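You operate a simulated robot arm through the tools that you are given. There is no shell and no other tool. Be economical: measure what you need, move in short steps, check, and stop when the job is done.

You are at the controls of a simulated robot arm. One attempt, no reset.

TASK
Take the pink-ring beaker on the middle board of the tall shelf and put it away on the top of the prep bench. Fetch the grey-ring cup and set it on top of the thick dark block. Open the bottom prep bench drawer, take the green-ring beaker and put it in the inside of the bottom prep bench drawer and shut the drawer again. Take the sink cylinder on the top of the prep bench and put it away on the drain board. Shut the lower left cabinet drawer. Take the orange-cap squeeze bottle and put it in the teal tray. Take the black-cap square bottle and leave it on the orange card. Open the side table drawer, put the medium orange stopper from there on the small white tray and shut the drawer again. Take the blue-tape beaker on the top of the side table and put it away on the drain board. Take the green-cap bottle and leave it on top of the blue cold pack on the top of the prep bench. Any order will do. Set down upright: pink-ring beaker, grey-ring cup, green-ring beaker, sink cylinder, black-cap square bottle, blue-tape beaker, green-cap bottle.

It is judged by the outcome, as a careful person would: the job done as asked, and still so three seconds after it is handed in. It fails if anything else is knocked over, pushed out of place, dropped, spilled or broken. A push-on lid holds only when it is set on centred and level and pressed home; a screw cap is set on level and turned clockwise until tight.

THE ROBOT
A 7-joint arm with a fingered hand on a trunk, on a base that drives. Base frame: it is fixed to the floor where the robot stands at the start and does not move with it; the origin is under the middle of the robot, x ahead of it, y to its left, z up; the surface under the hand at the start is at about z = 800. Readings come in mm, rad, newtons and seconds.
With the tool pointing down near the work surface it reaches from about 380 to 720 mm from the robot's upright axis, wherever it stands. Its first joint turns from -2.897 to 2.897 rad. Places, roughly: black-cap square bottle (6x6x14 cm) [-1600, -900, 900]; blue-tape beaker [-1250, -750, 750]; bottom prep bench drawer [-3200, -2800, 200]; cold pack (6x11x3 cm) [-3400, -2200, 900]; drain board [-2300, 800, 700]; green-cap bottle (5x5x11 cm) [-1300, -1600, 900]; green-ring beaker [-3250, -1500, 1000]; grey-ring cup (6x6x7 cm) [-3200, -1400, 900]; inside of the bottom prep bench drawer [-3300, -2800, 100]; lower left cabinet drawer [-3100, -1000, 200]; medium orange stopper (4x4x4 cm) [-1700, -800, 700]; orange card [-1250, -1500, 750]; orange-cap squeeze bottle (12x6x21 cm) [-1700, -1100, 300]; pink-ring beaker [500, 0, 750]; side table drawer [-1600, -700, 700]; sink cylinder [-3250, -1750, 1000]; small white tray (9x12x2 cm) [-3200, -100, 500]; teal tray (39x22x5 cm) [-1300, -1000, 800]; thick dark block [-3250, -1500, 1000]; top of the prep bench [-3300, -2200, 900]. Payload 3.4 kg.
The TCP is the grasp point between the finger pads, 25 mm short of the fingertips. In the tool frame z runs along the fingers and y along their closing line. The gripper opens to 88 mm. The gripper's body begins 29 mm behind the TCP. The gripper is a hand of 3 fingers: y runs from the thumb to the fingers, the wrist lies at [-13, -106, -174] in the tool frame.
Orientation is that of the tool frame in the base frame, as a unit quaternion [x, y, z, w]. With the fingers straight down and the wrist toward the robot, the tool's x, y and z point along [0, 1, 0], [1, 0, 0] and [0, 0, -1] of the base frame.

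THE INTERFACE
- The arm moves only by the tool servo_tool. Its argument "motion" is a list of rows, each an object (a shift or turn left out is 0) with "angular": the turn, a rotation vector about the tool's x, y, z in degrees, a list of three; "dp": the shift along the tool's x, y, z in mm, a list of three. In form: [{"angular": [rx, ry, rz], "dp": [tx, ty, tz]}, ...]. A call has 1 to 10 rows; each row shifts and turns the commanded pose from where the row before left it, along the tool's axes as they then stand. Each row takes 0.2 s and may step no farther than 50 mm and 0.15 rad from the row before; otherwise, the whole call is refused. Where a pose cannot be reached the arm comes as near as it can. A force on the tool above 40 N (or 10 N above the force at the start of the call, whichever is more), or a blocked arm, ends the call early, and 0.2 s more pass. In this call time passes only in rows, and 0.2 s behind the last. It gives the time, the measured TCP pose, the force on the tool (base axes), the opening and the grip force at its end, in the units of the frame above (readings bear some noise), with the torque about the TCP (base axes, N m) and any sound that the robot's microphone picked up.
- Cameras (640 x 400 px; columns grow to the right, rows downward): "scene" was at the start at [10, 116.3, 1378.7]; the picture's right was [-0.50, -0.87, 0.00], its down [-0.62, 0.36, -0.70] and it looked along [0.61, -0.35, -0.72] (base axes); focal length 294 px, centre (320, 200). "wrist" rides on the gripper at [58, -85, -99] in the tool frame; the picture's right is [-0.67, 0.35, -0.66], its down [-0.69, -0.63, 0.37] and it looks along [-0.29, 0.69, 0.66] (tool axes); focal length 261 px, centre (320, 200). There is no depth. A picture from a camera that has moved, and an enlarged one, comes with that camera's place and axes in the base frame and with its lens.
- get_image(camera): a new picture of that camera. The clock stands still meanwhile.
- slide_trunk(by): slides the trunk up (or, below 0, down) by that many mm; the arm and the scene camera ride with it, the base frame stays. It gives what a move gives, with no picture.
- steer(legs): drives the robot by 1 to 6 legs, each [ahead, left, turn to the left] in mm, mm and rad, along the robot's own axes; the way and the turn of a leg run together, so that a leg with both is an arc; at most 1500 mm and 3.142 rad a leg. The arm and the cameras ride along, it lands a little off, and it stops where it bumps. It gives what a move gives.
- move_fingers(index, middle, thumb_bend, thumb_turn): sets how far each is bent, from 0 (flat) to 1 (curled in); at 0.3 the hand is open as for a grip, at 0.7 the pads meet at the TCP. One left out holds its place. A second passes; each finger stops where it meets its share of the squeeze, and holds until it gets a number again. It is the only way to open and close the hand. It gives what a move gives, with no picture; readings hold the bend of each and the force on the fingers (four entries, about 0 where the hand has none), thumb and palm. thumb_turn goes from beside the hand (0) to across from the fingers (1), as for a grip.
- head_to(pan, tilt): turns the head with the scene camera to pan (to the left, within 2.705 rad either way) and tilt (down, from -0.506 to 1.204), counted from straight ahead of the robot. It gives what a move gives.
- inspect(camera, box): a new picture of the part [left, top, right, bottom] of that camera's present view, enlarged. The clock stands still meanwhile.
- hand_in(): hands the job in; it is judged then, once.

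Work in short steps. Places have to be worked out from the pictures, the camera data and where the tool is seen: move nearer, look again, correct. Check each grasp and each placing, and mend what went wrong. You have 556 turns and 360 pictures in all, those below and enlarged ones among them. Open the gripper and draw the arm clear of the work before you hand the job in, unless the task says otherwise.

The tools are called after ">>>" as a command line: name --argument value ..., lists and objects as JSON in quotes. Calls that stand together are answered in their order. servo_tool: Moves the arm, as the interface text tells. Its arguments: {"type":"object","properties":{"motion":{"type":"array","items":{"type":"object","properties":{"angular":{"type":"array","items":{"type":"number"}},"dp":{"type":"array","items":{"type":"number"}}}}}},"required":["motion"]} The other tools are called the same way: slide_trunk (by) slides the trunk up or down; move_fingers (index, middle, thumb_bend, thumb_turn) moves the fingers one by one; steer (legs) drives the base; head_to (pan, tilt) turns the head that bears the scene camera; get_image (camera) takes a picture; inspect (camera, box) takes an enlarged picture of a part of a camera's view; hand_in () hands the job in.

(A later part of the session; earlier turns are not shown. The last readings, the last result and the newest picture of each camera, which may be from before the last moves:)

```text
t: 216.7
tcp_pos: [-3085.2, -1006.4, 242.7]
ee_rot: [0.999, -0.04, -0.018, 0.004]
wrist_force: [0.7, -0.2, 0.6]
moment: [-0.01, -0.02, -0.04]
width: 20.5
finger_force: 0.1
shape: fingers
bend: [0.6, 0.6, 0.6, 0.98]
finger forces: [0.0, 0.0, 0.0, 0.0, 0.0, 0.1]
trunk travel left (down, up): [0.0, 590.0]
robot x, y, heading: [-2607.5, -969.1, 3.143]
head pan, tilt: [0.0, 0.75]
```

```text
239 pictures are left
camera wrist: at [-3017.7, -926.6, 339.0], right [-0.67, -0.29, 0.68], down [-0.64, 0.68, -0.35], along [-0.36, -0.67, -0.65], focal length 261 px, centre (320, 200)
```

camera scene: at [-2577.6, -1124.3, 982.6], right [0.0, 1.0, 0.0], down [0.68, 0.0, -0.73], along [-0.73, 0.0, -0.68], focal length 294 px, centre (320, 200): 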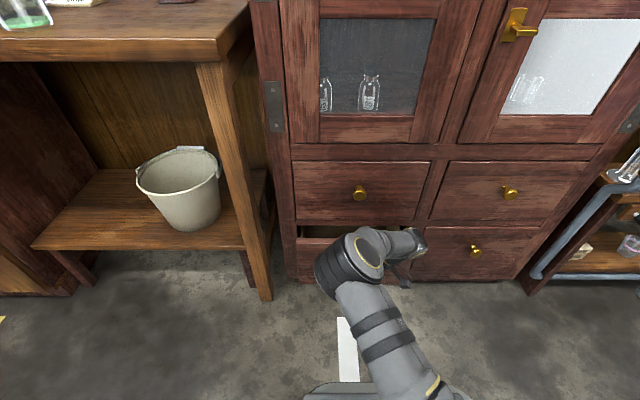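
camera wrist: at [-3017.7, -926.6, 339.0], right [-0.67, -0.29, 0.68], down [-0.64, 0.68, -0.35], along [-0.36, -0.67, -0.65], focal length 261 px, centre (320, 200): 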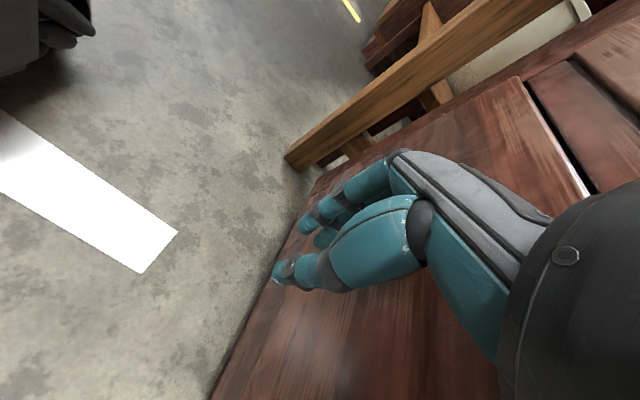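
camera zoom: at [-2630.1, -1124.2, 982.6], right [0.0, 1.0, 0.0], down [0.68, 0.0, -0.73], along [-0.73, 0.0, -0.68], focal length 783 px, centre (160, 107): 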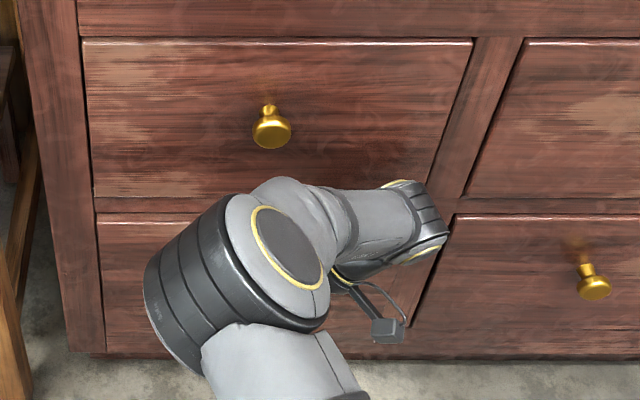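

Looks almost flush. One more small push until resistance.

>>> steer --legs '[[15, 0, 0]]'

>>> inspect --camera "scene" --box '[260, 160, 500, 310]'

```text
t: 217.5
tcp_pos: [-3099.3, -1006.1, 241.7]
ee_rot: [0.999, -0.041, -0.017, 0.003]
wrist_force: [33.0, 1.3, -0.4]
moment: [0.01, 0.78, 1.11]
width: 20.4
finger_force: 17.3
shape: fingers
bend: [0.6, 0.6, 0.6, 0.98]
finger forces: [0.0, 33.2, 0.0, 0.1, 0.0, 0.0]
trunk travel left (down, up): [0.0, 590.0]
robot x, y, heading: [-2625.5, -967.2, 3.143]
head pan, tilt: [0.0, 0.75]
```

```text
2.67 times, centred on (380, 235) of scene
camera zoom: at [-2644.6, -1124.2, 982.6], right [0.0, 1.0, 0.0], down [0.68, 0.0, -0.73], along [-0.73, 0.0, -0.68], focal length 783 px, centre (160, 107)
```

zoom: 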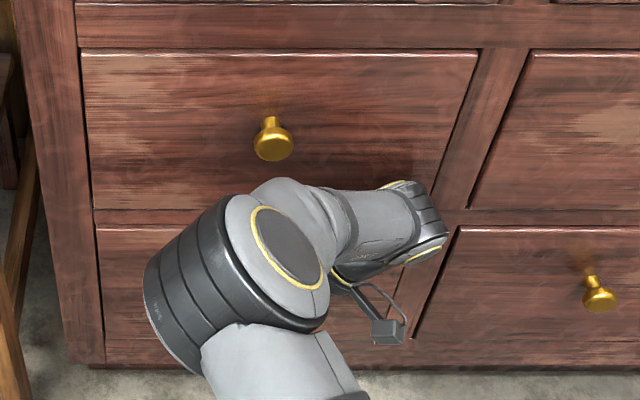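

The drawer is shut flush. Now the sink cylinder: back off, trunk up, slide left in front of it, pitch the hand forward.

>>> steer --legs '[[-270, 0, 0], [0, 755, 0]]'

>>> slide_trunk --by 400

>>> slide_trunk --by 190

>>> servo_tool --motion '[{"dp": [0, 0, -48]}, {"dp": [0, 0, -48]}, {"dp": [0, 0, -48]}, {"dp": [0, 0, -48]}, {"dp": [0, 0, -48]}, {"angular": [0, -8, 0]}, {"angular": [0, -8, 0]}, {"angular": [0, -8, 0]}, {"angular": [0, -8, 0]}, {"angular": [0, -8, 0]}]'

>>> get_image --camera "scene"

>>> get_image --camera "wrist"

```text
t: 223.1
tcp_pos: [-2829.9, -1755.1, 241.0]
ee_rot: [0.999, -0.046, -0.016, 0.002]
wrist_force: [-0.5, -0.2, -0.1]
moment: [-0.02, 0.04, -0.02]
width: 20.4
finger_force: 0.2
shape: fingers
bend: [0.6, 0.6, 0.6, 0.98]
finger forces: [0.0, 0.1, 0.1, 0.0, 0.0, 0.0]
trunk travel left (down, up): [0.0, 590.0]
robot x, y, heading: [-2355.4, -1716.5, 3.131]
head pan, tilt: [0.0, 0.75]
```

```text
t: 226.9
tcp_pos: [-2831.7, -1755.5, 641.7]
ee_rot: [0.999, -0.046, -0.016, 0.002]
wrist_force: [0.4, 0.3, -0.3]
moment: [-0.01, 0.01, 0.03]
width: 20.5
finger_force: 0.0
shape: fingers
bend: [0.6, 0.6, 0.6, 0.98]
finger forces: [0.1, 0.1, 0.1, 0.0, 0.0, 0.1]
trunk travel left (down, up): [-400.0, 190.0]
robot x, y, heading: [-2354.3, -1719.7, 3.124]
head pan, tilt: [0.0, 0.75]
```

```text
t: 229.0
tcp_pos: [-2831.5, -1756.4, 831.4]
ee_rot: [0.999, -0.046, -0.016, 0.002]
wrist_force: [-0.3, -1.1, -0.6]
moment: [0.03, 0.02, 0.0]
width: 20.1
finger_force: 0.0
shape: fingers
bend: [0.6, 0.6, 0.6, 0.98]
finger forces: [0.1, 0.0, 0.0, 0.0, 0.1, 0.1]
trunk travel left (down, up): [-590.0, 0.0]
robot x, y, heading: [-2354.5, -1723.5, 3.13]
head pan, tilt: [0.0, 0.75]
```

```text
t: 231.2
tcp_pos: [-2822.8, -1753.3, 1071.5]
ee_rot: [0.933, -0.044, -0.357, -0.014]
wrist_force: [-0.5, 0.4, 0.7]
moment: [-0.02, -0.03, 0.02]
width: 20.2
finger_force: 0.1
shape: fingers
bend: [0.6, 0.6, 0.6, 0.98]
finger forces: [0.1, 0.1, 0.0, 0.0, 0.0, 0.0]
trunk travel left (down, up): [-590.0, 0.0]
robot x, y, heading: [-2350.6, -1721.4, 3.133]
head pan, tilt: [0.0, 0.75]
```

```text
237 pictures are left
camera scene: at [-2378.1, -1877.7, 1572.7], right [0.01, 1.0, 0.0], down [0.68, -0.01, -0.73], along [-0.73, 0.01, -0.68], focal length 294 px, centre (320, 200)
```

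scene: 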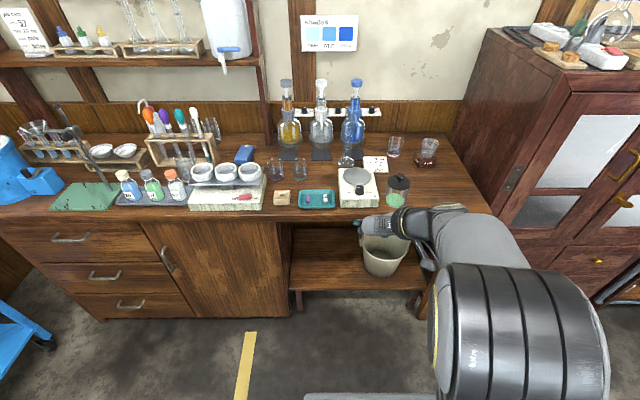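

```text
236 pictures are left
camera wrist: at [-2706.6, -1679.5, 1106.2], right [-0.09, -0.34, 0.94], down [-0.69, 0.7, 0.18], along [-0.72, -0.63, -0.3], focal length 261 px, centre (320, 200)
```

wrist: 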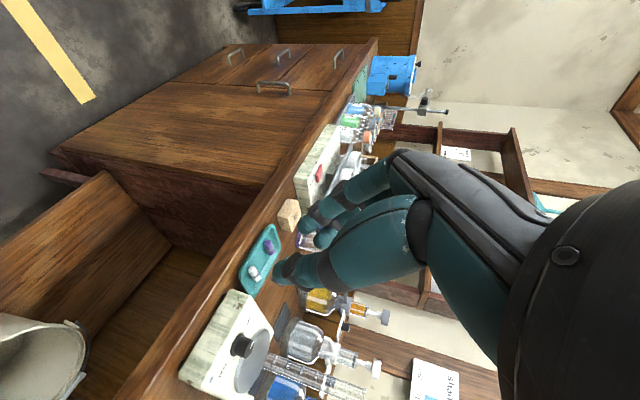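

The pose works. I open the hand and zoom to locate the cylinder precisely.

>>> move_fingers --index 0.35 --middle 0.35 --thumb_bend 0.35

>>> inspect --camera "scene" --box '[270, 70, 430, 220]'

```text
t: 232.2
tcp_pos: [-2823.4, -1755.1, 1071.7]
ee_rot: [0.933, -0.044, -0.357, -0.013]
wrist_force: [-0.7, 0.1, -0.4]
moment: [0.0, -0.01, 0.03]
width: 73.9
finger_force: 0.1
shape: fingers
bend: [0.35, 0.35, 0.35, 0.98]
finger forces: [0.1, 0.0, 0.0, 0.0, 0.1, 0.0]
trunk travel left (down, up): [-590.0, 0.0]
robot x, y, heading: [-2350.2, -1719.2, 3.128]
head pan, tilt: [0.0, 0.75]
```

```text
2.67 times, centred on (350, 145) of scene
camera zoom: at [-2378.4, -1878.2, 1572.7], right [0.01, 1.0, 0.0], down [0.68, -0.01, -0.73], along [-0.73, 0.01, -0.68], focal length 783 px, centre (240, 347)
```

zoom: 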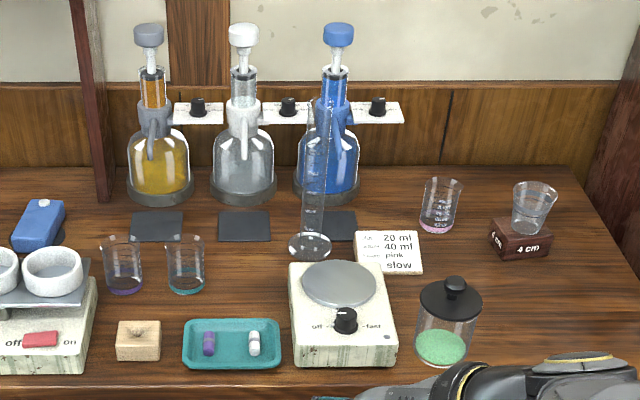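

Cylinder: base ≈ (-3380, -1760), top ≈ z 1095, tube ~38 mm. I raise 70, drive 300 ahead, and look.

>>> servo_tool --motion '[{"dp": [-23, 0, -26]}, {"dp": [-23, 0, -26]}]'

>>> steer --legs '[[300, 5, 0.01]]'

>>> get_image --camera "wrist"

>>> get_image --camera "scene"

```text
t: 232.8
tcp_pos: [-2822.3, -1754.8, 1139.6]
ee_rot: [0.934, -0.044, -0.355, -0.012]
wrist_force: [0.5, 0.8, 0.5]
moment: [-0.01, -0.02, 0.01]
width: 73.7
finger_force: 0.1
shape: fingers
bend: [0.35, 0.35, 0.35, 0.98]
finger forces: [0.0, 0.0, 0.1, 0.1, 0.1, 0.1]
trunk travel left (down, up): [-590.0, 0.0]
robot x, y, heading: [-2355.0, -1719.1, 3.133]
head pan, tilt: [0.0, 0.75]
```

```text
t: 234.8
tcp_pos: [-3119.8, -1762.7, 1139.4]
ee_rot: [0.934, -0.039, -0.356, -0.011]
wrist_force: [-0.2, -0.4, 0.0]
moment: [0.0, 0.01, 0.02]
width: 73.6
finger_force: 0.0
shape: fingers
bend: [0.35, 0.35, 0.35, 0.98]
finger forces: [0.0, 0.0, 0.0, 0.0, 0.0, 0.0]
trunk travel left (down, up): [-590.0, 0.0]
robot x, y, heading: [-2651.8, -1722.5, 3.14]
head pan, tilt: [0.0, 0.75]
```

```text
234 pictures are left
camera wrist: at [-3004.5, -1687.7, 1174.5], right [-0.09, -0.34, 0.94], down [-0.7, 0.69, 0.18], along [-0.71, -0.64, -0.3], focal length 261 px, centre (320, 200)
```

wrist: 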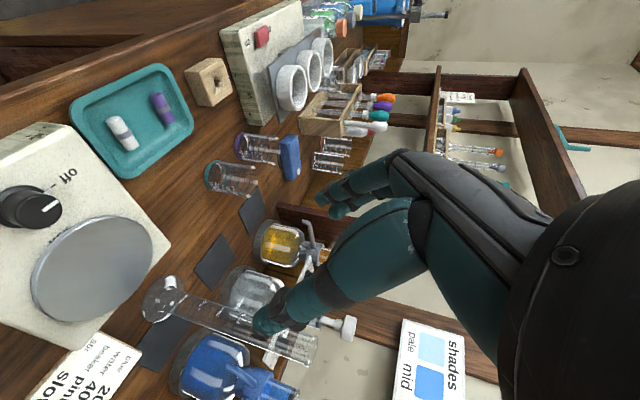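

```text
233 pictures are left
camera scene: at [-2674.7, -1881.4, 1572.6], right [0.0, 1.0, 0.0], down [0.68, 0.0, -0.73], along [-0.73, 0.0, -0.68], focal length 294 px, centre (320, 200)
```

scene: 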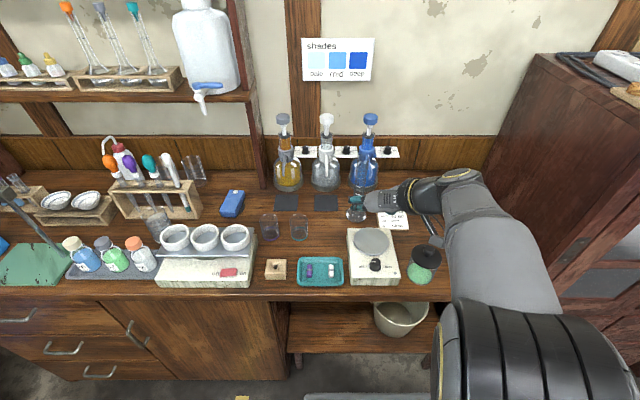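

Cylinder refined: (-3372, -1762), z 863–1099. Because of the tilt I grip near the top (TCP z≈1068). I drive 75 ahead and approach.

>>> steer --legs '[[75, 0, 0]]'

>>> servo_tool --motion '[{"dp": [-42, 8, 0]}, {"dp": [-42, 9, 0]}, {"dp": [0, 0, 45]}, {"dp": [0, 0, 45]}, {"dp": [0, 0, 30]}]'

>>> get_image --camera "wrist"

>>> get_image --camera "scene"

```text
t: 235.9
tcp_pos: [-3195.3, -1763.4, 1138.2]
ee_rot: [0.934, -0.04, -0.355, -0.013]
wrist_force: [0.2, -0.1, 0.2]
moment: [-0.02, 0.0, 0.0]
width: 73.9
finger_force: 0.0
shape: fingers
bend: [0.35, 0.35, 0.35, 0.98]
finger forces: [0.0, 0.1, 0.1, 0.0, 0.0, 0.0]
trunk travel left (down, up): [-590.0, 0.0]
robot x, y, heading: [-2728.8, -1720.9, 3.143]
head pan, tilt: [0.0, 0.75]
```

```text
t: 237.1
tcp_pos: [-3339.6, -1769.8, 1104.9]
ee_rot: [0.933, -0.04, -0.356, -0.013]
wrist_force: [-0.1, -0.4, -0.2]
moment: [-0.02, 0.01, -0.01]
width: 74.1
finger_force: 0.0
shape: fingers
bend: [0.35, 0.35, 0.35, 0.98]
finger forces: [0.0, 0.1, 0.1, 0.0, 0.0, 0.0]
trunk travel left (down, up): [-590.0, 0.0]
robot x, y, heading: [-2727.8, -1722.4, 3.143]
head pan, tilt: [0.0, 0.75]
```

```text
232 pictures are left
camera wrist: at [-3224.5, -1694.0, 1141.3], right [-0.09, -0.34, 0.94], down [-0.7, 0.69, 0.18], along [-0.71, -0.64, -0.3], focal length 261 px, centre (320, 200)
```

wrist: 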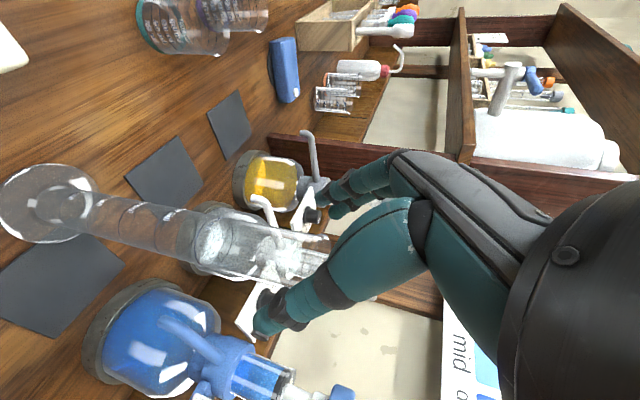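

```text
231 pictures are left
camera scene: at [-2749.3, -1881.2, 1572.7], right [0.0, 1.0, 0.0], down [0.68, 0.0, -0.73], along [-0.73, 0.0, -0.68], focal length 294 px, centre (320, 200)
```

scene: 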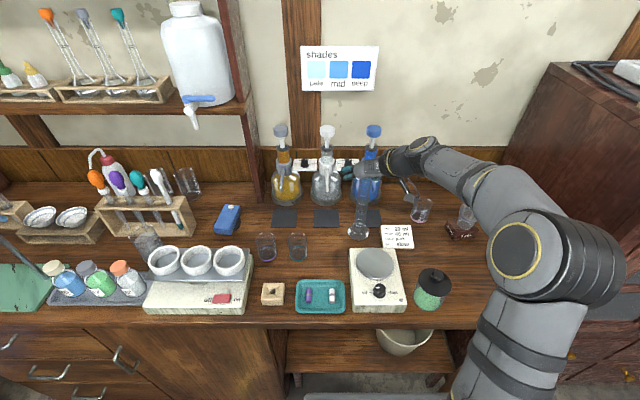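

The tube is between fingers and thumb; I correct slightly and go in the last 43 mm.

>>> servo_tool --motion '[{"dp": [7.5, -9.5, 0]}, {"dp": [0, 0, 22]}, {"dp": [0, 0, 21]}]'

>>> get_image --camera "wrist"

```text
t: 237.9
tcp_pos: [-3359.9, -1757.9, 1067.7]
ee_rot: [0.934, -0.039, -0.356, -0.012]
wrist_force: [0.7, -0.2, -0.8]
moment: [0.02, -0.01, -0.01]
width: 73.8
finger_force: 0.0
shape: fingers
bend: [0.35, 0.35, 0.35, 0.98]
finger forces: [0.0, 0.0, 0.1, 0.0, 0.0, 0.1]
trunk travel left (down, up): [-590.0, 0.0]
robot x, y, heading: [-2724.5, -1719.5, 3.138]
head pan, tilt: [0.0, 0.75]
```

```text
230 pictures are left
camera wrist: at [-3244.9, -1682.7, 1103.5], right [-0.09, -0.34, 0.94], down [-0.7, 0.69, 0.18], along [-0.71, -0.64, -0.3], focal length 261 px, centre (320, 200)
```

wrist: 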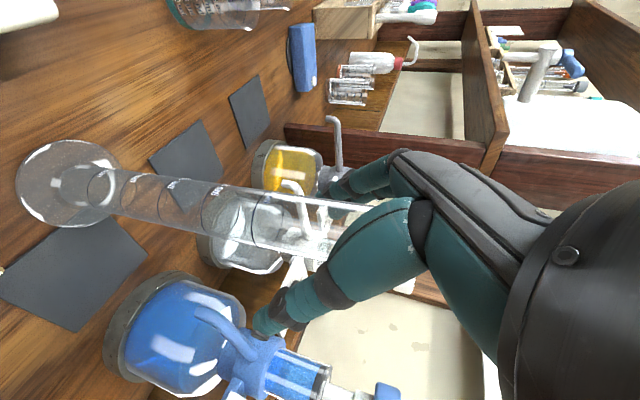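

Tube is between the pads. I close.

>>> move_fingers --index 0.75 --middle 0.75 --thumb_bend 0.7

>>> get_image --camera "wrist"

```text
t: 238.9
tcp_pos: [-3360.7, -1758.6, 1067.8]
ee_rot: [0.934, -0.039, -0.356, -0.012]
wrist_force: [0.4, -0.4, -0.6]
moment: [-0.01, 0.0, 0.0]
width: 6.0
finger_force: 7.7
shape: fingers
bend: [0.74, 0.75, 0.65, 0.97]
finger forces: [7.8, 0.0, 0.0, 0.0, 7.7, 0.0]
trunk travel left (down, up): [-590.0, 0.0]
robot x, y, heading: [-2724.6, -1722.9, 3.141]
head pan, tilt: [0.0, 0.75]
```

```text
229 pictures are left
camera wrist: at [-3244.7, -1682.6, 1103.8], right [-0.09, -0.34, 0.94], down [-0.7, 0.69, 0.18], along [-0.71, -0.64, -0.3], focal length 261 px, centre (320, 200)
```

wrist: 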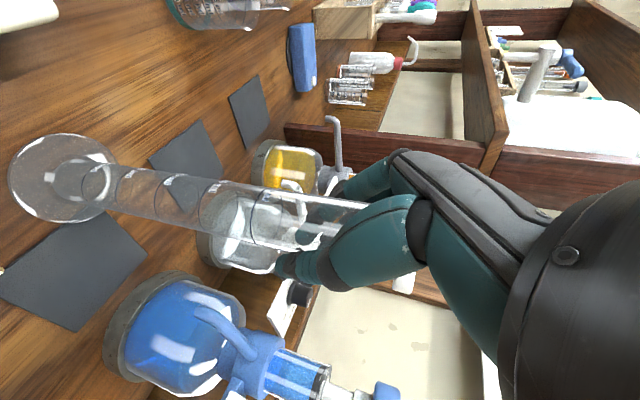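

The fingertips met beyond the tube (6 mm), so I'm about 15 mm too far forward. I reopen, shift back, and retry.

>>> move_fingers --index 0.35 --middle 0.35 --thumb_bend 0.35

>>> servo_tool --motion '[{"dp": [5, -1, -8]}, {"dp": [5, -1, -8]}]'

>>> get_image --camera "wrist"

```text
t: 239.9
tcp_pos: [-3360.2, -1756.9, 1069.0]
ee_rot: [0.933, -0.039, -0.357, -0.012]
wrist_force: [0.2, -0.1, -0.2]
moment: [-0.01, 0.04, -0.05]
width: 73.9
finger_force: 0.0
shape: fingers
bend: [0.35, 0.35, 0.35, 0.97]
finger forces: [0.0, 0.1, 0.0, 0.0, 0.0, 0.2]
trunk travel left (down, up): [-590.0, 0.0]
robot x, y, heading: [-2724.9, -1723.0, 3.142]
head pan, tilt: [0.0, 0.75]
```

```text
t: 240.5
tcp_pos: [-3341.8, -1757.2, 1074.8]
ee_rot: [0.933, -0.04, -0.357, -0.012]
wrist_force: [0.7, 0.4, 0.2]
moment: [-0.01, 0.05, -0.01]
width: 74.0
finger_force: 0.0
shape: fingers
bend: [0.35, 0.35, 0.35, 0.97]
finger forces: [0.1, 0.1, 0.0, 0.0, 0.0, 0.0]
trunk travel left (down, up): [-590.0, 0.0]
robot x, y, heading: [-2731.5, -1719.2, 3.142]
head pan, tilt: [0.0, 0.75]
```

```text
228 pictures are left
camera wrist: at [-3226.4, -1681.0, 1109.4], right [-0.09, -0.34, 0.94], down [-0.7, 0.69, 0.18], along [-0.71, -0.64, -0.3], focal length 261 px, centre (320, 200)
```

wrist: 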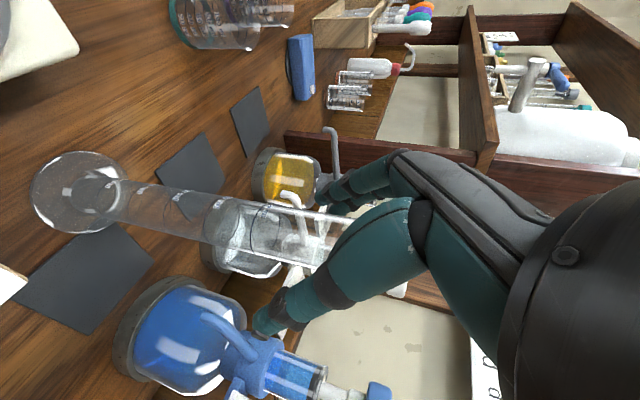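

>>> move_fingers --index 0.75 --middle 0.75 --thumb_bend 0.7

>>> get_image --camera "wrist"

```text
t: 241.5
tcp_pos: [-3343.2, -1757.7, 1074.4]
ee_rot: [0.933, -0.039, -0.357, -0.012]
wrist_force: [0.2, 0.0, -0.2]
moment: [-0.01, -0.03, -0.03]
width: 20.7
finger_force: 14.9
shape: fingers
bend: [0.72, 0.73, 0.61, 0.96]
finger forces: [11.3, 4.6, 0.1, 0.0, 13.6, 0.0]
trunk travel left (down, up): [-590.0, 0.0]
robot x, y, heading: [-2728.8, -1722.3, 3.14]
head pan, tilt: [0.0, 0.75]
```

```text
227 pictures are left
camera wrist: at [-3226.6, -1680.9, 1109.4], right [-0.09, -0.34, 0.94], down [-0.7, 0.69, 0.18], along [-0.71, -0.64, -0.3], focal length 261 px, centre (320, 200)
```

wrist: 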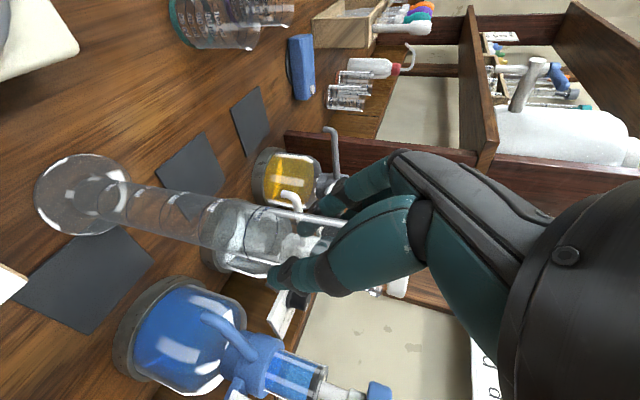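

Held, but the tube is still inside the crook. I reopen and back 10 mm more for a proper pad grip.

>>> move_fingers --index 0.4 --middle 0.4 --thumb_bend 0.4

>>> servo_tool --motion '[{"dp": [5, 0, -11]}]'

>>> move_fingers --index 0.75 --middle 0.75 --thumb_bend 0.7

>>> get_image --camera "wrist"

```text
t: 242.5
tcp_pos: [-3341.9, -1757.1, 1074.1]
ee_rot: [0.933, -0.039, -0.356, -0.012]
wrist_force: [0.0, 0.5, -0.3]
moment: [-0.02, 0.03, -0.01]
width: 63.2
finger_force: 0.0
shape: fingers
bend: [0.4, 0.4, 0.4, 0.97]
finger forces: [0.0, 0.0, 0.0, 0.0, 0.0, 0.0]
trunk travel left (down, up): [-590.0, 0.0]
robot x, y, heading: [-2727.8, -1721.6, 3.137]
head pan, tilt: [0.0, 0.75]
```

```text
t: 242.9
tcp_pos: [-3330.8, -1758.0, 1079.1]
ee_rot: [0.933, -0.039, -0.356, -0.013]
wrist_force: [-0.1, 0.0, -0.7]
moment: [-0.03, -0.02, -0.02]
width: 62.9
finger_force: 0.1
shape: fingers
bend: [0.4, 0.4, 0.4, 0.97]
finger forces: [0.1, 0.1, 0.0, 0.0, 0.0, 0.1]
trunk travel left (down, up): [-590.0, 0.0]
robot x, y, heading: [-2725.7, -1720.5, 3.147]
head pan, tilt: [0.0, 0.75]
```

```text
t: 243.9
tcp_pos: [-3331.0, -1757.3, 1078.8]
ee_rot: [0.933, -0.039, -0.357, -0.012]
wrist_force: [0.3, 0.0, -1.4]
moment: [0.04, -0.07, 0.03]
width: 21.4
finger_force: 15.6
shape: fingers
bend: [0.73, 0.73, 0.55, 0.95]
finger forces: [8.9, 6.9, 0.1, 0.0, 14.9, 0.0]
trunk travel left (down, up): [-590.0, 0.0]
robot x, y, heading: [-2727.1, -1725.3, 3.138]
head pan, tilt: [0.0, 0.75]
```

```text
226 pictures are left
camera wrist: at [-3215.2, -1682.0, 1114.0], right [-0.09, -0.34, 0.94], down [-0.7, 0.69, 0.18], along [-0.71, -0.64, -0.3], focal length 261 px, centre (320, 200)
```

wrist: 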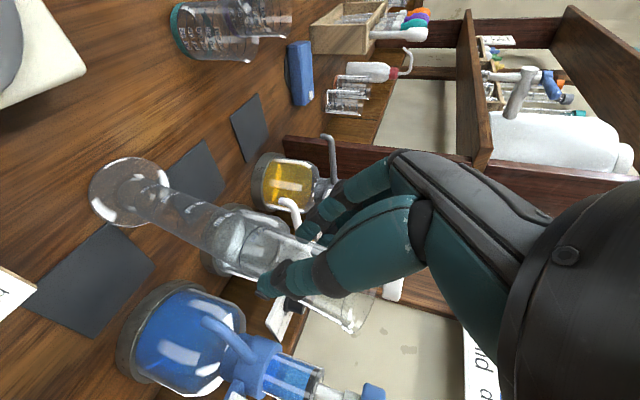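

The cylinder looks tilted in the grip now. I look from the scene camera before doing anything.

>>> inspect --camera "scene" --box '[300, 120, 500, 280]'

>>> inspect --camera "wrist" --box '[60, 120, 460, 370]'

```text
2.50 times, centred on (400, 200) of scene
camera zoom: at [-2748.9, -1881.3, 1572.6], right [0.0, 1.0, 0.0], down [0.68, 0.0, -0.73], along [-0.73, 0.0, -0.68], focal length 734 px, centre (120, 200)
```

zoom: 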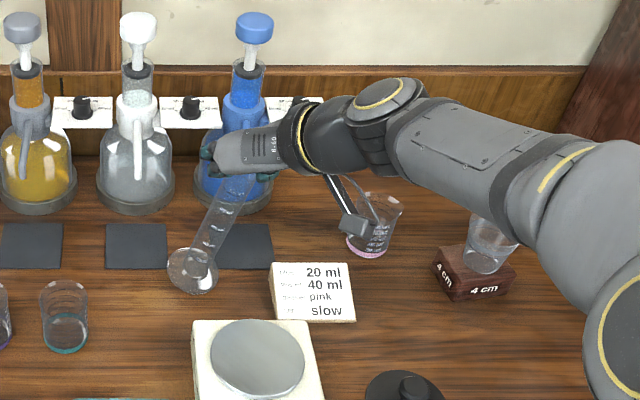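

```text
1.60 times, centred on (260, 245) of wrist
camera zoom: at [-3215.2, -1682.0, 1114.0], right [-0.09, -0.34, 0.94], down [-0.7, 0.69, 0.18], along [-0.71, -0.64, -0.3], focal length 417 px, centre (416, 128)
```

zoom: 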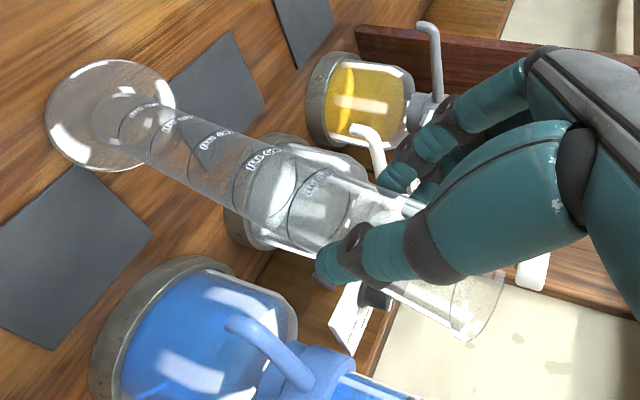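

The fingers over-closed and tilted the cylinder, but it is held (15 N). I lift it gently straight up and then straighten it in the air.

>>> servo_tool --motion '[{"dp": [-6.7, 0, -7.5]}, {"dp": [-6.7, 0, -7.5]}, {"dp": [-10, 0, -11.2]}, {"dp": [-10, 0, -11.2]}]'

>>> get_image --camera "wrist"

>>> inspect --camera "scene" --box '[300, 120, 500, 280]'

```text
t: 244.9
tcp_pos: [-3331.4, -1757.4, 1129.2]
ee_rot: [0.934, -0.04, -0.356, -0.012]
wrist_force: [-0.2, -0.3, -1.4]
moment: [-0.01, -0.07, 0.02]
width: 21.5
finger_force: 15.1
shape: fingers
bend: [0.73, 0.73, 0.55, 0.95]
finger forces: [8.6, 7.1, 0.0, 0.0, 14.9, 0.0]
trunk travel left (down, up): [-590.0, 0.0]
robot x, y, heading: [-2726.1, -1721.2, 3.142]
head pan, tilt: [0.0, 0.75]
```

```text
223 pictures are left
camera wrist: at [-3216.0, -1681.4, 1164.7], right [-0.09, -0.34, 0.94], down [-0.7, 0.69, 0.18], along [-0.71, -0.64, -0.3], focal length 261 px, centre (320, 200)
```

wrist: 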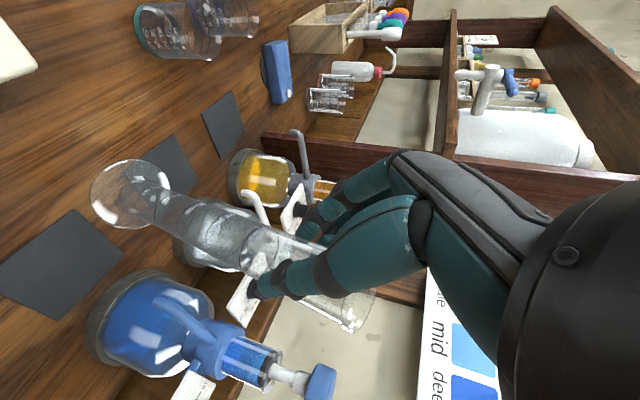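

```text
2.50 times, centred on (400, 200) of scene
camera zoom: at [-2748.8, -1881.4, 1572.6], right [0.0, 1.0, 0.0], down [0.68, 0.0, -0.73], along [-0.73, 0.0, -0.68], focal length 734 px, centre (120, 200)
```

zoom: 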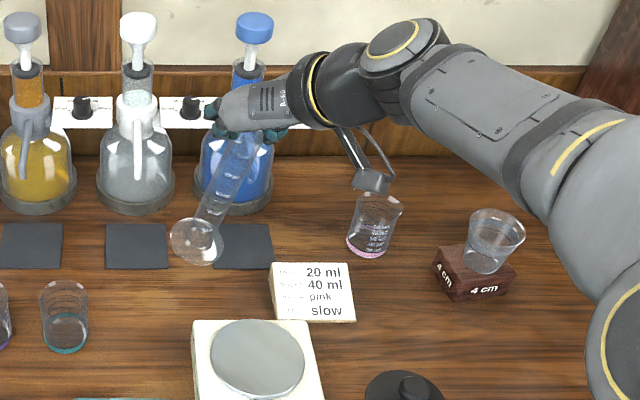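

It hangs steadily, leaning ~16°. I raise 70 more, back away from the bench, then rotate to straighten it.

>>> servo_tool --motion '[{"dp": [-23, 0, -26]}, {"dp": [-23, 0, -26]}]'

>>> steer --legs '[[-300, 0, 0]]'

>>> servo_tool --motion '[{"angular": [3.7, 2.7, -3.3]}, {"angular": [3.7, 2.7, -3.3]}, {"angular": [3.7, 2.7, -3.3]}]'

>>> get_image --camera "wrist"

>>> get_image --camera "scene"

```text
t: 245.5
tcp_pos: [-3329.8, -1758.3, 1198.6]
ee_rot: [0.934, -0.038, -0.355, -0.012]
wrist_force: [0.2, -0.2, -1.0]
moment: [0.03, -0.01, -0.01]
width: 21.2
finger_force: 15.0
shape: fingers
bend: [0.73, 0.73, 0.55, 0.95]
finger forces: [8.5, 6.9, 0.0, 0.0, 14.6, 0.0]
trunk travel left (down, up): [-590.0, 0.0]
robot x, y, heading: [-2725.9, -1719.6, 3.145]
head pan, tilt: [0.0, 0.75]
```

```text
t: 247.5
tcp_pos: [-3022.8, -1759.0, 1198.8]
ee_rot: [0.933, -0.038, -0.357, -0.012]
wrist_force: [0.0, 0.4, -0.8]
moment: [0.04, -0.05, -0.01]
width: 21.2
finger_force: 15.0
shape: fingers
bend: [0.73, 0.73, 0.55, 0.95]
finger forces: [8.8, 6.9, 0.0, 0.1, 14.7, 0.1]
trunk travel left (down, up): [-590.0, 0.0]
robot x, y, heading: [-2422.0, -1722.1, 3.143]
head pan, tilt: [0.0, 0.75]
```

```text
t: 248.3
tcp_pos: [-3023.2, -1760.1, 1200.2]
ee_rot: [0.951, 0.007, -0.281, -0.131]
wrist_force: [-0.1, 1.3, -1.1]
moment: [-0.02, -0.02, 0.0]
width: 21.1
finger_force: 14.6
shape: fingers
bend: [0.74, 0.73, 0.55, 0.94]
finger forces: [8.3, 7.2, 0.0, 0.0, 14.6, 0.1]
trunk travel left (down, up): [-590.0, 0.0]
robot x, y, heading: [-2418.1, -1722.3, 3.141]
head pan, tilt: [0.0, 0.75]
```

```text
221 pictures are left
camera wrist: at [-2917.3, -1696.3, 1269.7], right [-0.23, -0.55, 0.8], down [-0.74, 0.64, 0.23], along [-0.64, -0.53, -0.56], focal length 261 px, centre (320, 200)
```

wrist: 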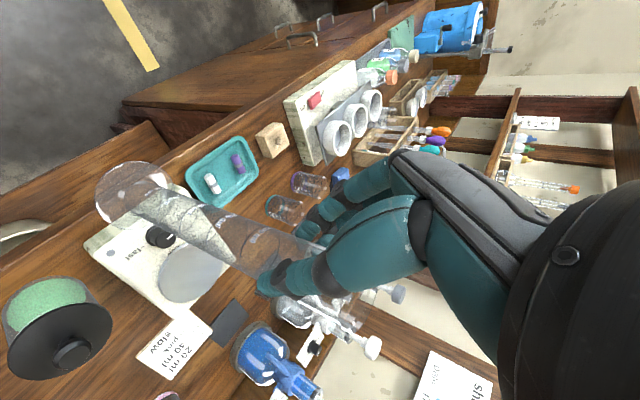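

```text
220 pictures are left
camera scene: at [-2442.4, -1881.7, 1572.6], right [0.0, 1.0, 0.0], down [0.68, 0.0, -0.73], along [-0.73, 0.0, -0.68], focal length 294 px, centre (320, 200)
```

scene: 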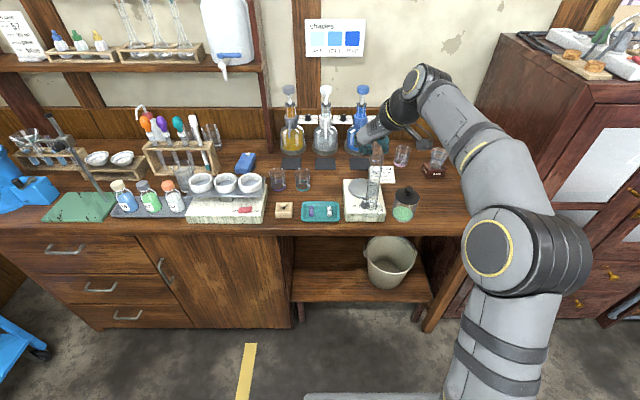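

Let me zoom to judge the remaining lean.

>>> inspect --camera "scene" --box '[320, 100, 440, 220]'

>>> inspect --camera "wrist" --box '[80, 140, 400, 340]'

```text
3.33 times, centred on (380, 160) of scene
camera zoom: at [-2442.4, -1881.7, 1572.6], right [0.0, 1.0, 0.0], down [0.68, 0.0, -0.73], along [-0.73, 0.0, -0.68], focal length 979 px, centre (120, 333)
```

zoom: 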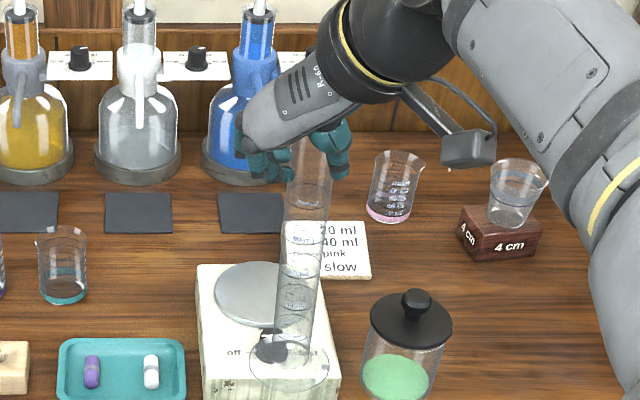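

```text
2.00 times, centred on (240, 240) of wrist
camera zoom: at [-2917.3, -1696.3, 1269.7], right [-0.23, -0.55, 0.8], down [-0.74, 0.64, 0.23], along [-0.64, -0.53, -0.56], focal length 521 px, centre (480, 120)
```

zoom: 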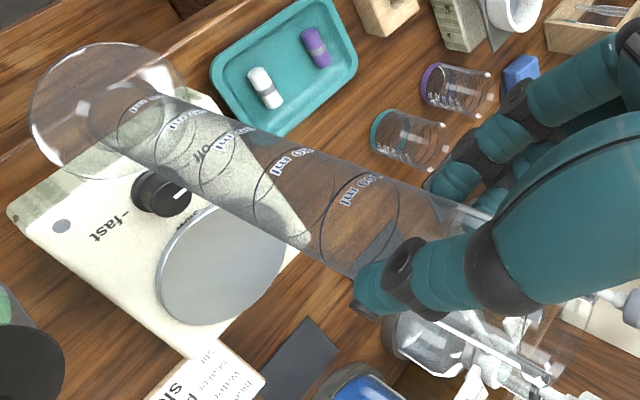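

Lean is now only ~2°; I correct that, then turn to face the sink and drive toward the drain board.

>>> servo_tool --motion '[{"angular": [-1.9, 0.1, 1.2]}]'

>>> steer --legs '[[0, 0, -1.571], [1400, 0, 0]]'

>>> get_image --camera "scene"

>>> get_image --camera "wrist"

```text
t: 248.7
tcp_pos: [-3024.1, -1758.5, 1198.3]
ee_rot: [0.953, 0.002, -0.283, -0.111]
wrist_force: [-0.2, 0.1, -0.6]
moment: [-0.04, 0.02, 0.01]
width: 20.9
finger_force: 14.5
shape: fingers
bend: [0.74, 0.73, 0.55, 0.94]
finger forces: [8.0, 7.2, 0.0, 0.1, 14.6, 0.1]
trunk travel left (down, up): [-590.0, 0.0]
robot x, y, heading: [-2417.8, -1719.3, 3.14]
head pan, tilt: [0.0, 0.75]
```

```text
t: 259.5
tcp_pos: [-2456.5, 286.5, 1199.1]
ee_rot: [-0.671, 0.677, 0.119, 0.278]
wrist_force: [0.9, -0.1, -1.9]
moment: [-0.01, 0.04, -0.03]
width: 20.8
finger_force: 14.0
shape: fingers
bend: [0.74, 0.73, 0.55, 0.94]
finger forces: [7.4, 7.2, 0.0, 0.0, 13.9, 0.0]
trunk travel left (down, up): [-590.0, 0.0]
robot x, y, heading: [-2428.7, -318.0, 1.559]
head pan, tilt: [0.0, 0.75]
```

```text
217 pictures are left
camera scene: at [-2585.6, -295.0, 1572.6], right [1.0, -0.01, 0.0], down [-0.01, -0.68, -0.73], along [0.01, 0.73, -0.68], focal length 294 px, centre (320, 200)
```

scene: 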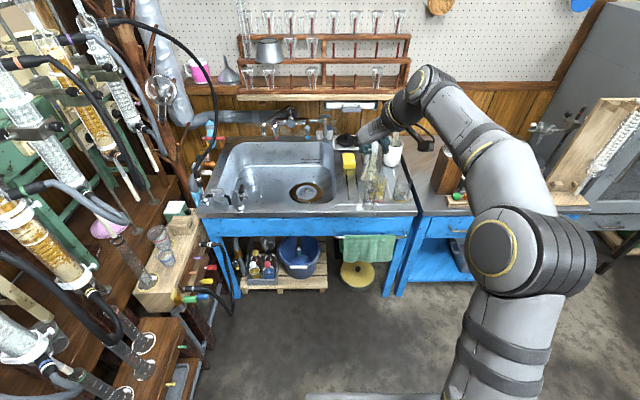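

```text
216 pictures are left
camera wrist: at [-2392.8, 178.0, 1267.1], right [-0.52, 0.24, 0.82], down [0.66, 0.73, 0.2], along [-0.55, 0.64, -0.53], focal length 261 px, centre (320, 200)
```

wrist: 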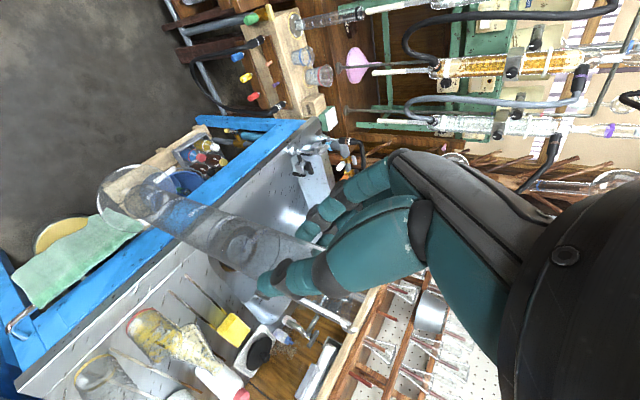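

I zoom on the drain board area.

>>> inspect --camera "scene" --box '[300, 110, 440, 220]'

```text
3.64 times, centred on (370, 165) of scene
camera zoom: at [-2585.6, -295.0, 1572.6], right [1.0, -0.01, 0.0], down [-0.01, -0.68, -0.73], along [0.01, 0.73, -0.68], focal length 1068 px, centre (138, 327)
```

zoom: 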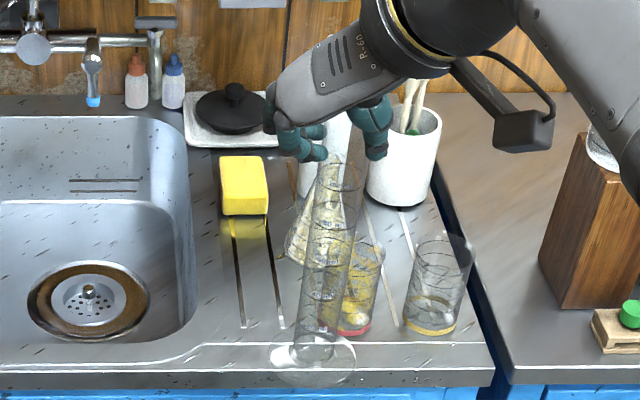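

Drain board surface ≈ z 705; free spot at about (-2435, 735) between sink edge and the flask. Cylinder base is at (-2439, 307, 978). I drive 400 forward.

>>> steer --legs '[[400, 0, 0.012]]'

>>> get_image --camera "scene"

>>> get_image --camera "wrist"

```text
t: 262.0
tcp_pos: [-2463.8, 682.7, 1198.6]
ee_rot: [0.674, -0.673, -0.122, -0.277]
wrist_force: [-0.6, -0.1, 0.2]
moment: [0.01, 0.02, -0.01]
width: 20.6
finger_force: 14.0
shape: fingers
bend: [0.74, 0.73, 0.55, 0.94]
finger forces: [7.1, 7.2, 0.0, 0.0, 14.1, 0.0]
trunk travel left (down, up): [-590.0, 0.0]
robot x, y, heading: [-2430.5, 77.0, 1.576]
head pan, tilt: [0.0, 0.75]
```

```text
214 pictures are left
camera scene: at [-2583.3, 99.8, 1572.6], right [1.0, 0.0, 0.0], down [0.0, -0.68, -0.73], along [0.0, 0.73, -0.68], focal length 294 px, centre (320, 200)
```

scene: 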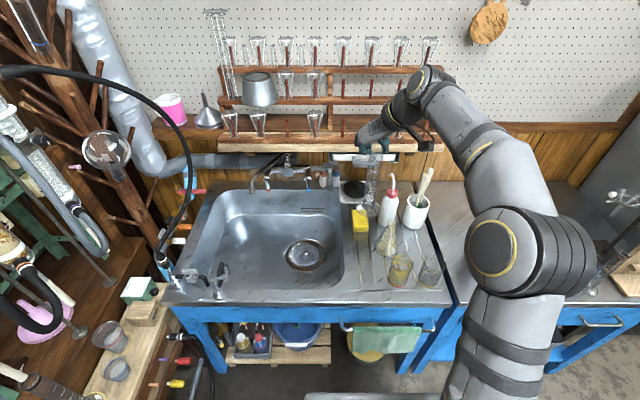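

```text
213 pictures are left
camera wrist: at [-2397.2, 575.4, 1266.9], right [-0.52, 0.23, 0.82], down [0.65, 0.74, 0.2], along [-0.56, 0.64, -0.53], focal length 261 px, centre (320, 200)
```

wrist: 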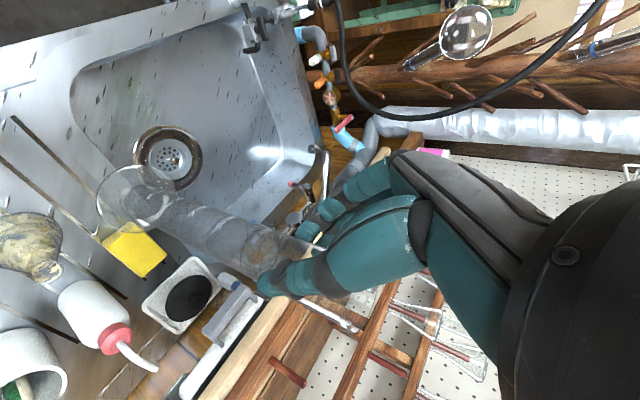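

The base sits over the board just right of the sink. I shift 15 mm right and 15 forward, and lower the trunk 200.

>>> servo_tool --motion '[{"dp": [-11.6, -13.7, 11.2]}]'

>>> slide_trunk --by -210

>>> get_image --camera "wrist"

>>> get_image --camera "scene"

```text
t: 262.4
tcp_pos: [-2446.9, 698.1, 1199.3]
ee_rot: [0.675, -0.673, -0.121, -0.277]
wrist_force: [0.5, -0.2, -2.3]
moment: [0.0, -0.02, -0.01]
width: 20.4
finger_force: 14.2
shape: fingers
bend: [0.74, 0.73, 0.55, 0.94]
finger forces: [6.8, 7.6, 0.1, 0.0, 14.4, 0.1]
trunk travel left (down, up): [-590.0, 0.0]
robot x, y, heading: [-2426.5, 78.3, 1.573]
head pan, tilt: [0.0, 0.75]
```

```text
t: 264.6
tcp_pos: [-2448.2, 696.8, 988.8]
ee_rot: [0.675, -0.673, -0.121, -0.278]
wrist_force: [-0.1, -0.7, -0.5]
moment: [-0.05, 0.03, 0.02]
width: 20.7
finger_force: 14.5
shape: fingers
bend: [0.74, 0.73, 0.55, 0.94]
finger forces: [7.4, 7.5, 0.0, 0.1, 14.5, 0.1]
trunk travel left (down, up): [-380.0, 210.0]
robot x, y, heading: [-2428.6, 79.4, 1.575]
head pan, tilt: [0.0, 0.75]
```

```text
212 pictures are left
camera wrist: at [-2382.0, 590.3, 1056.8], right [-0.52, 0.23, 0.82], down [0.65, 0.74, 0.2], along [-0.56, 0.64, -0.53], focal length 261 px, centre (320, 200)
```

wrist: 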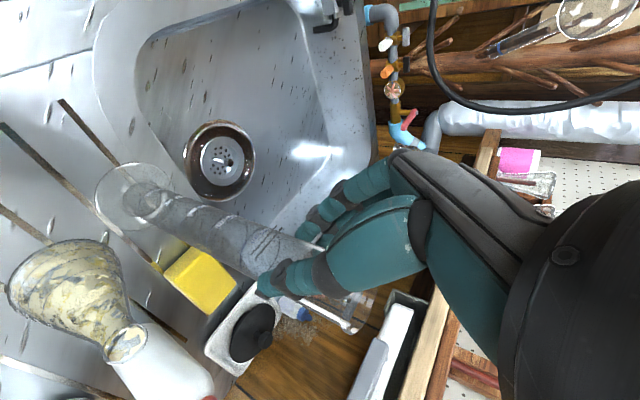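

```text
211 pictures are left
camera scene: at [-2583.2, 99.1, 1362.7], right [1.0, 0.0, 0.0], down [0.0, -0.68, -0.73], along [0.0, 0.73, -0.68], focal length 294 px, centre (320, 200)
```

scene: 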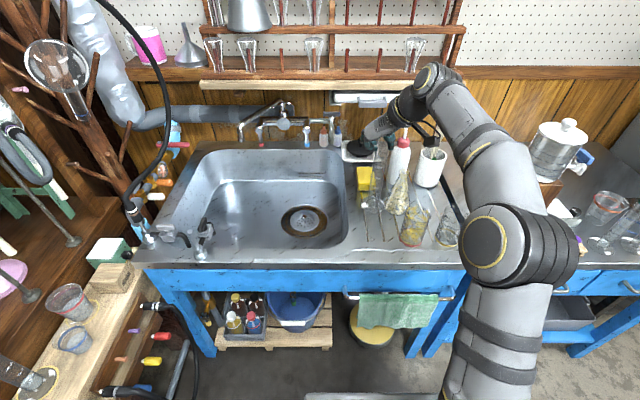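

Positioned over (-2432, 710), base at z≈768. I lower 45 more with the trunk, then slowly.

>>> slide_trunk --by -45

>>> get_image --camera "wrist"

>>> inspect --camera "scene" --box '[310, 60, 480, 270]'

```text
t: 265.5
tcp_pos: [-2446.8, 697.6, 943.7]
ee_rot: [0.675, -0.673, -0.121, -0.278]
wrist_force: [0.6, 0.4, -1.4]
moment: [0.0, 0.03, 0.01]
width: 20.7
finger_force: 15.1
shape: fingers
bend: [0.74, 0.73, 0.55, 0.94]
finger forces: [7.4, 7.6, 0.1, 0.0, 14.3, 0.0]
trunk travel left (down, up): [-335.0, 255.0]
robot x, y, heading: [-2426.1, 76.0, 1.57]
head pan, tilt: [0.0, 0.75]
```

```text
210 pictures are left
camera wrist: at [-2382.0, 590.2, 1011.8], right [-0.52, 0.23, 0.82], down [0.65, 0.74, 0.2], along [-0.56, 0.64, -0.53], focal length 261 px, centre (320, 200)
```

wrist: 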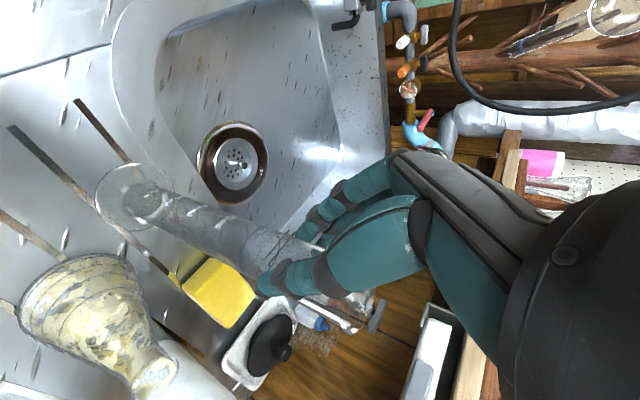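

```text
1.90 times, centred on (395, 165) of scene
camera zoom: at [-2583.2, 99.0, 1317.6], right [1.0, 0.0, 0.0], down [0.0, -0.68, -0.73], along [0.0, 0.73, -0.68], focal length 559 px, centre (177, 267)
```

zoom: 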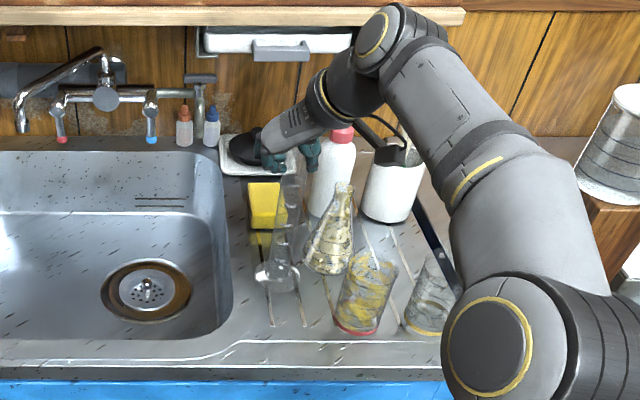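

Clear placement. I lower in 4 mm rows.

>>> servo_tool --motion '[{"dp": [2.1, 0.8, 3.3]}, {"dp": [2.1, 0.8, 3.3]}]'

>>> servo_tool --motion '[{"dp": [1.6, 0.6, 2.4]}]'

>>> servo_tool --motion '[{"dp": [1.6, 0.6, 2.4]}]'

```text
t: 266.1
tcp_pos: [-2447.2, 697.5, 936.3]
ee_rot: [0.675, -0.672, -0.121, -0.278]
wrist_force: [0.3, 0.5, -0.9]
moment: [-0.01, 0.03, -0.04]
width: 20.5
finger_force: 14.4
shape: fingers
bend: [0.74, 0.73, 0.55, 0.94]
finger forces: [7.4, 7.6, 0.1, 0.0, 14.4, 0.0]
trunk travel left (down, up): [-335.0, 255.0]
robot x, y, heading: [-2425.0, 74.5, 1.565]
head pan, tilt: [0.0, 0.75]
```

```text
t: 266.5
tcp_pos: [-2447.6, 697.5, 935.4]
ee_rot: [0.674, -0.673, -0.123, -0.279]
wrist_force: [-1.2, 0.7, 7.2]
moment: [0.06, -0.08, 0.01]
width: 20.5
finger_force: 15.7
shape: fingers
bend: [0.74, 0.73, 0.55, 0.95]
finger forces: [7.9, 8.3, 0.1, 0.1, 15.2, 0.0]
trunk travel left (down, up): [-335.0, 255.0]
robot x, y, heading: [-2421.1, 78.1, 1.569]
head pan, tilt: [0.0, 0.75]
```

```text
t: 266.9
tcp_pos: [-2446.9, 695.7, 933.0]
ee_rot: [0.674, -0.673, -0.123, -0.279]
wrist_force: [-2.1, -0.2, 17.0]
moment: [0.1, -0.23, -0.06]
width: 20.4
finger_force: 16.6
shape: fingers
bend: [0.74, 0.74, 0.55, 0.95]
finger forces: [8.2, 8.3, 0.0, 0.0, 15.8, 0.0]
trunk travel left (down, up): [-335.0, 255.0]
robot x, y, heading: [-2426.2, 76.1, 1.575]
head pan, tilt: [0.0, 0.75]
```

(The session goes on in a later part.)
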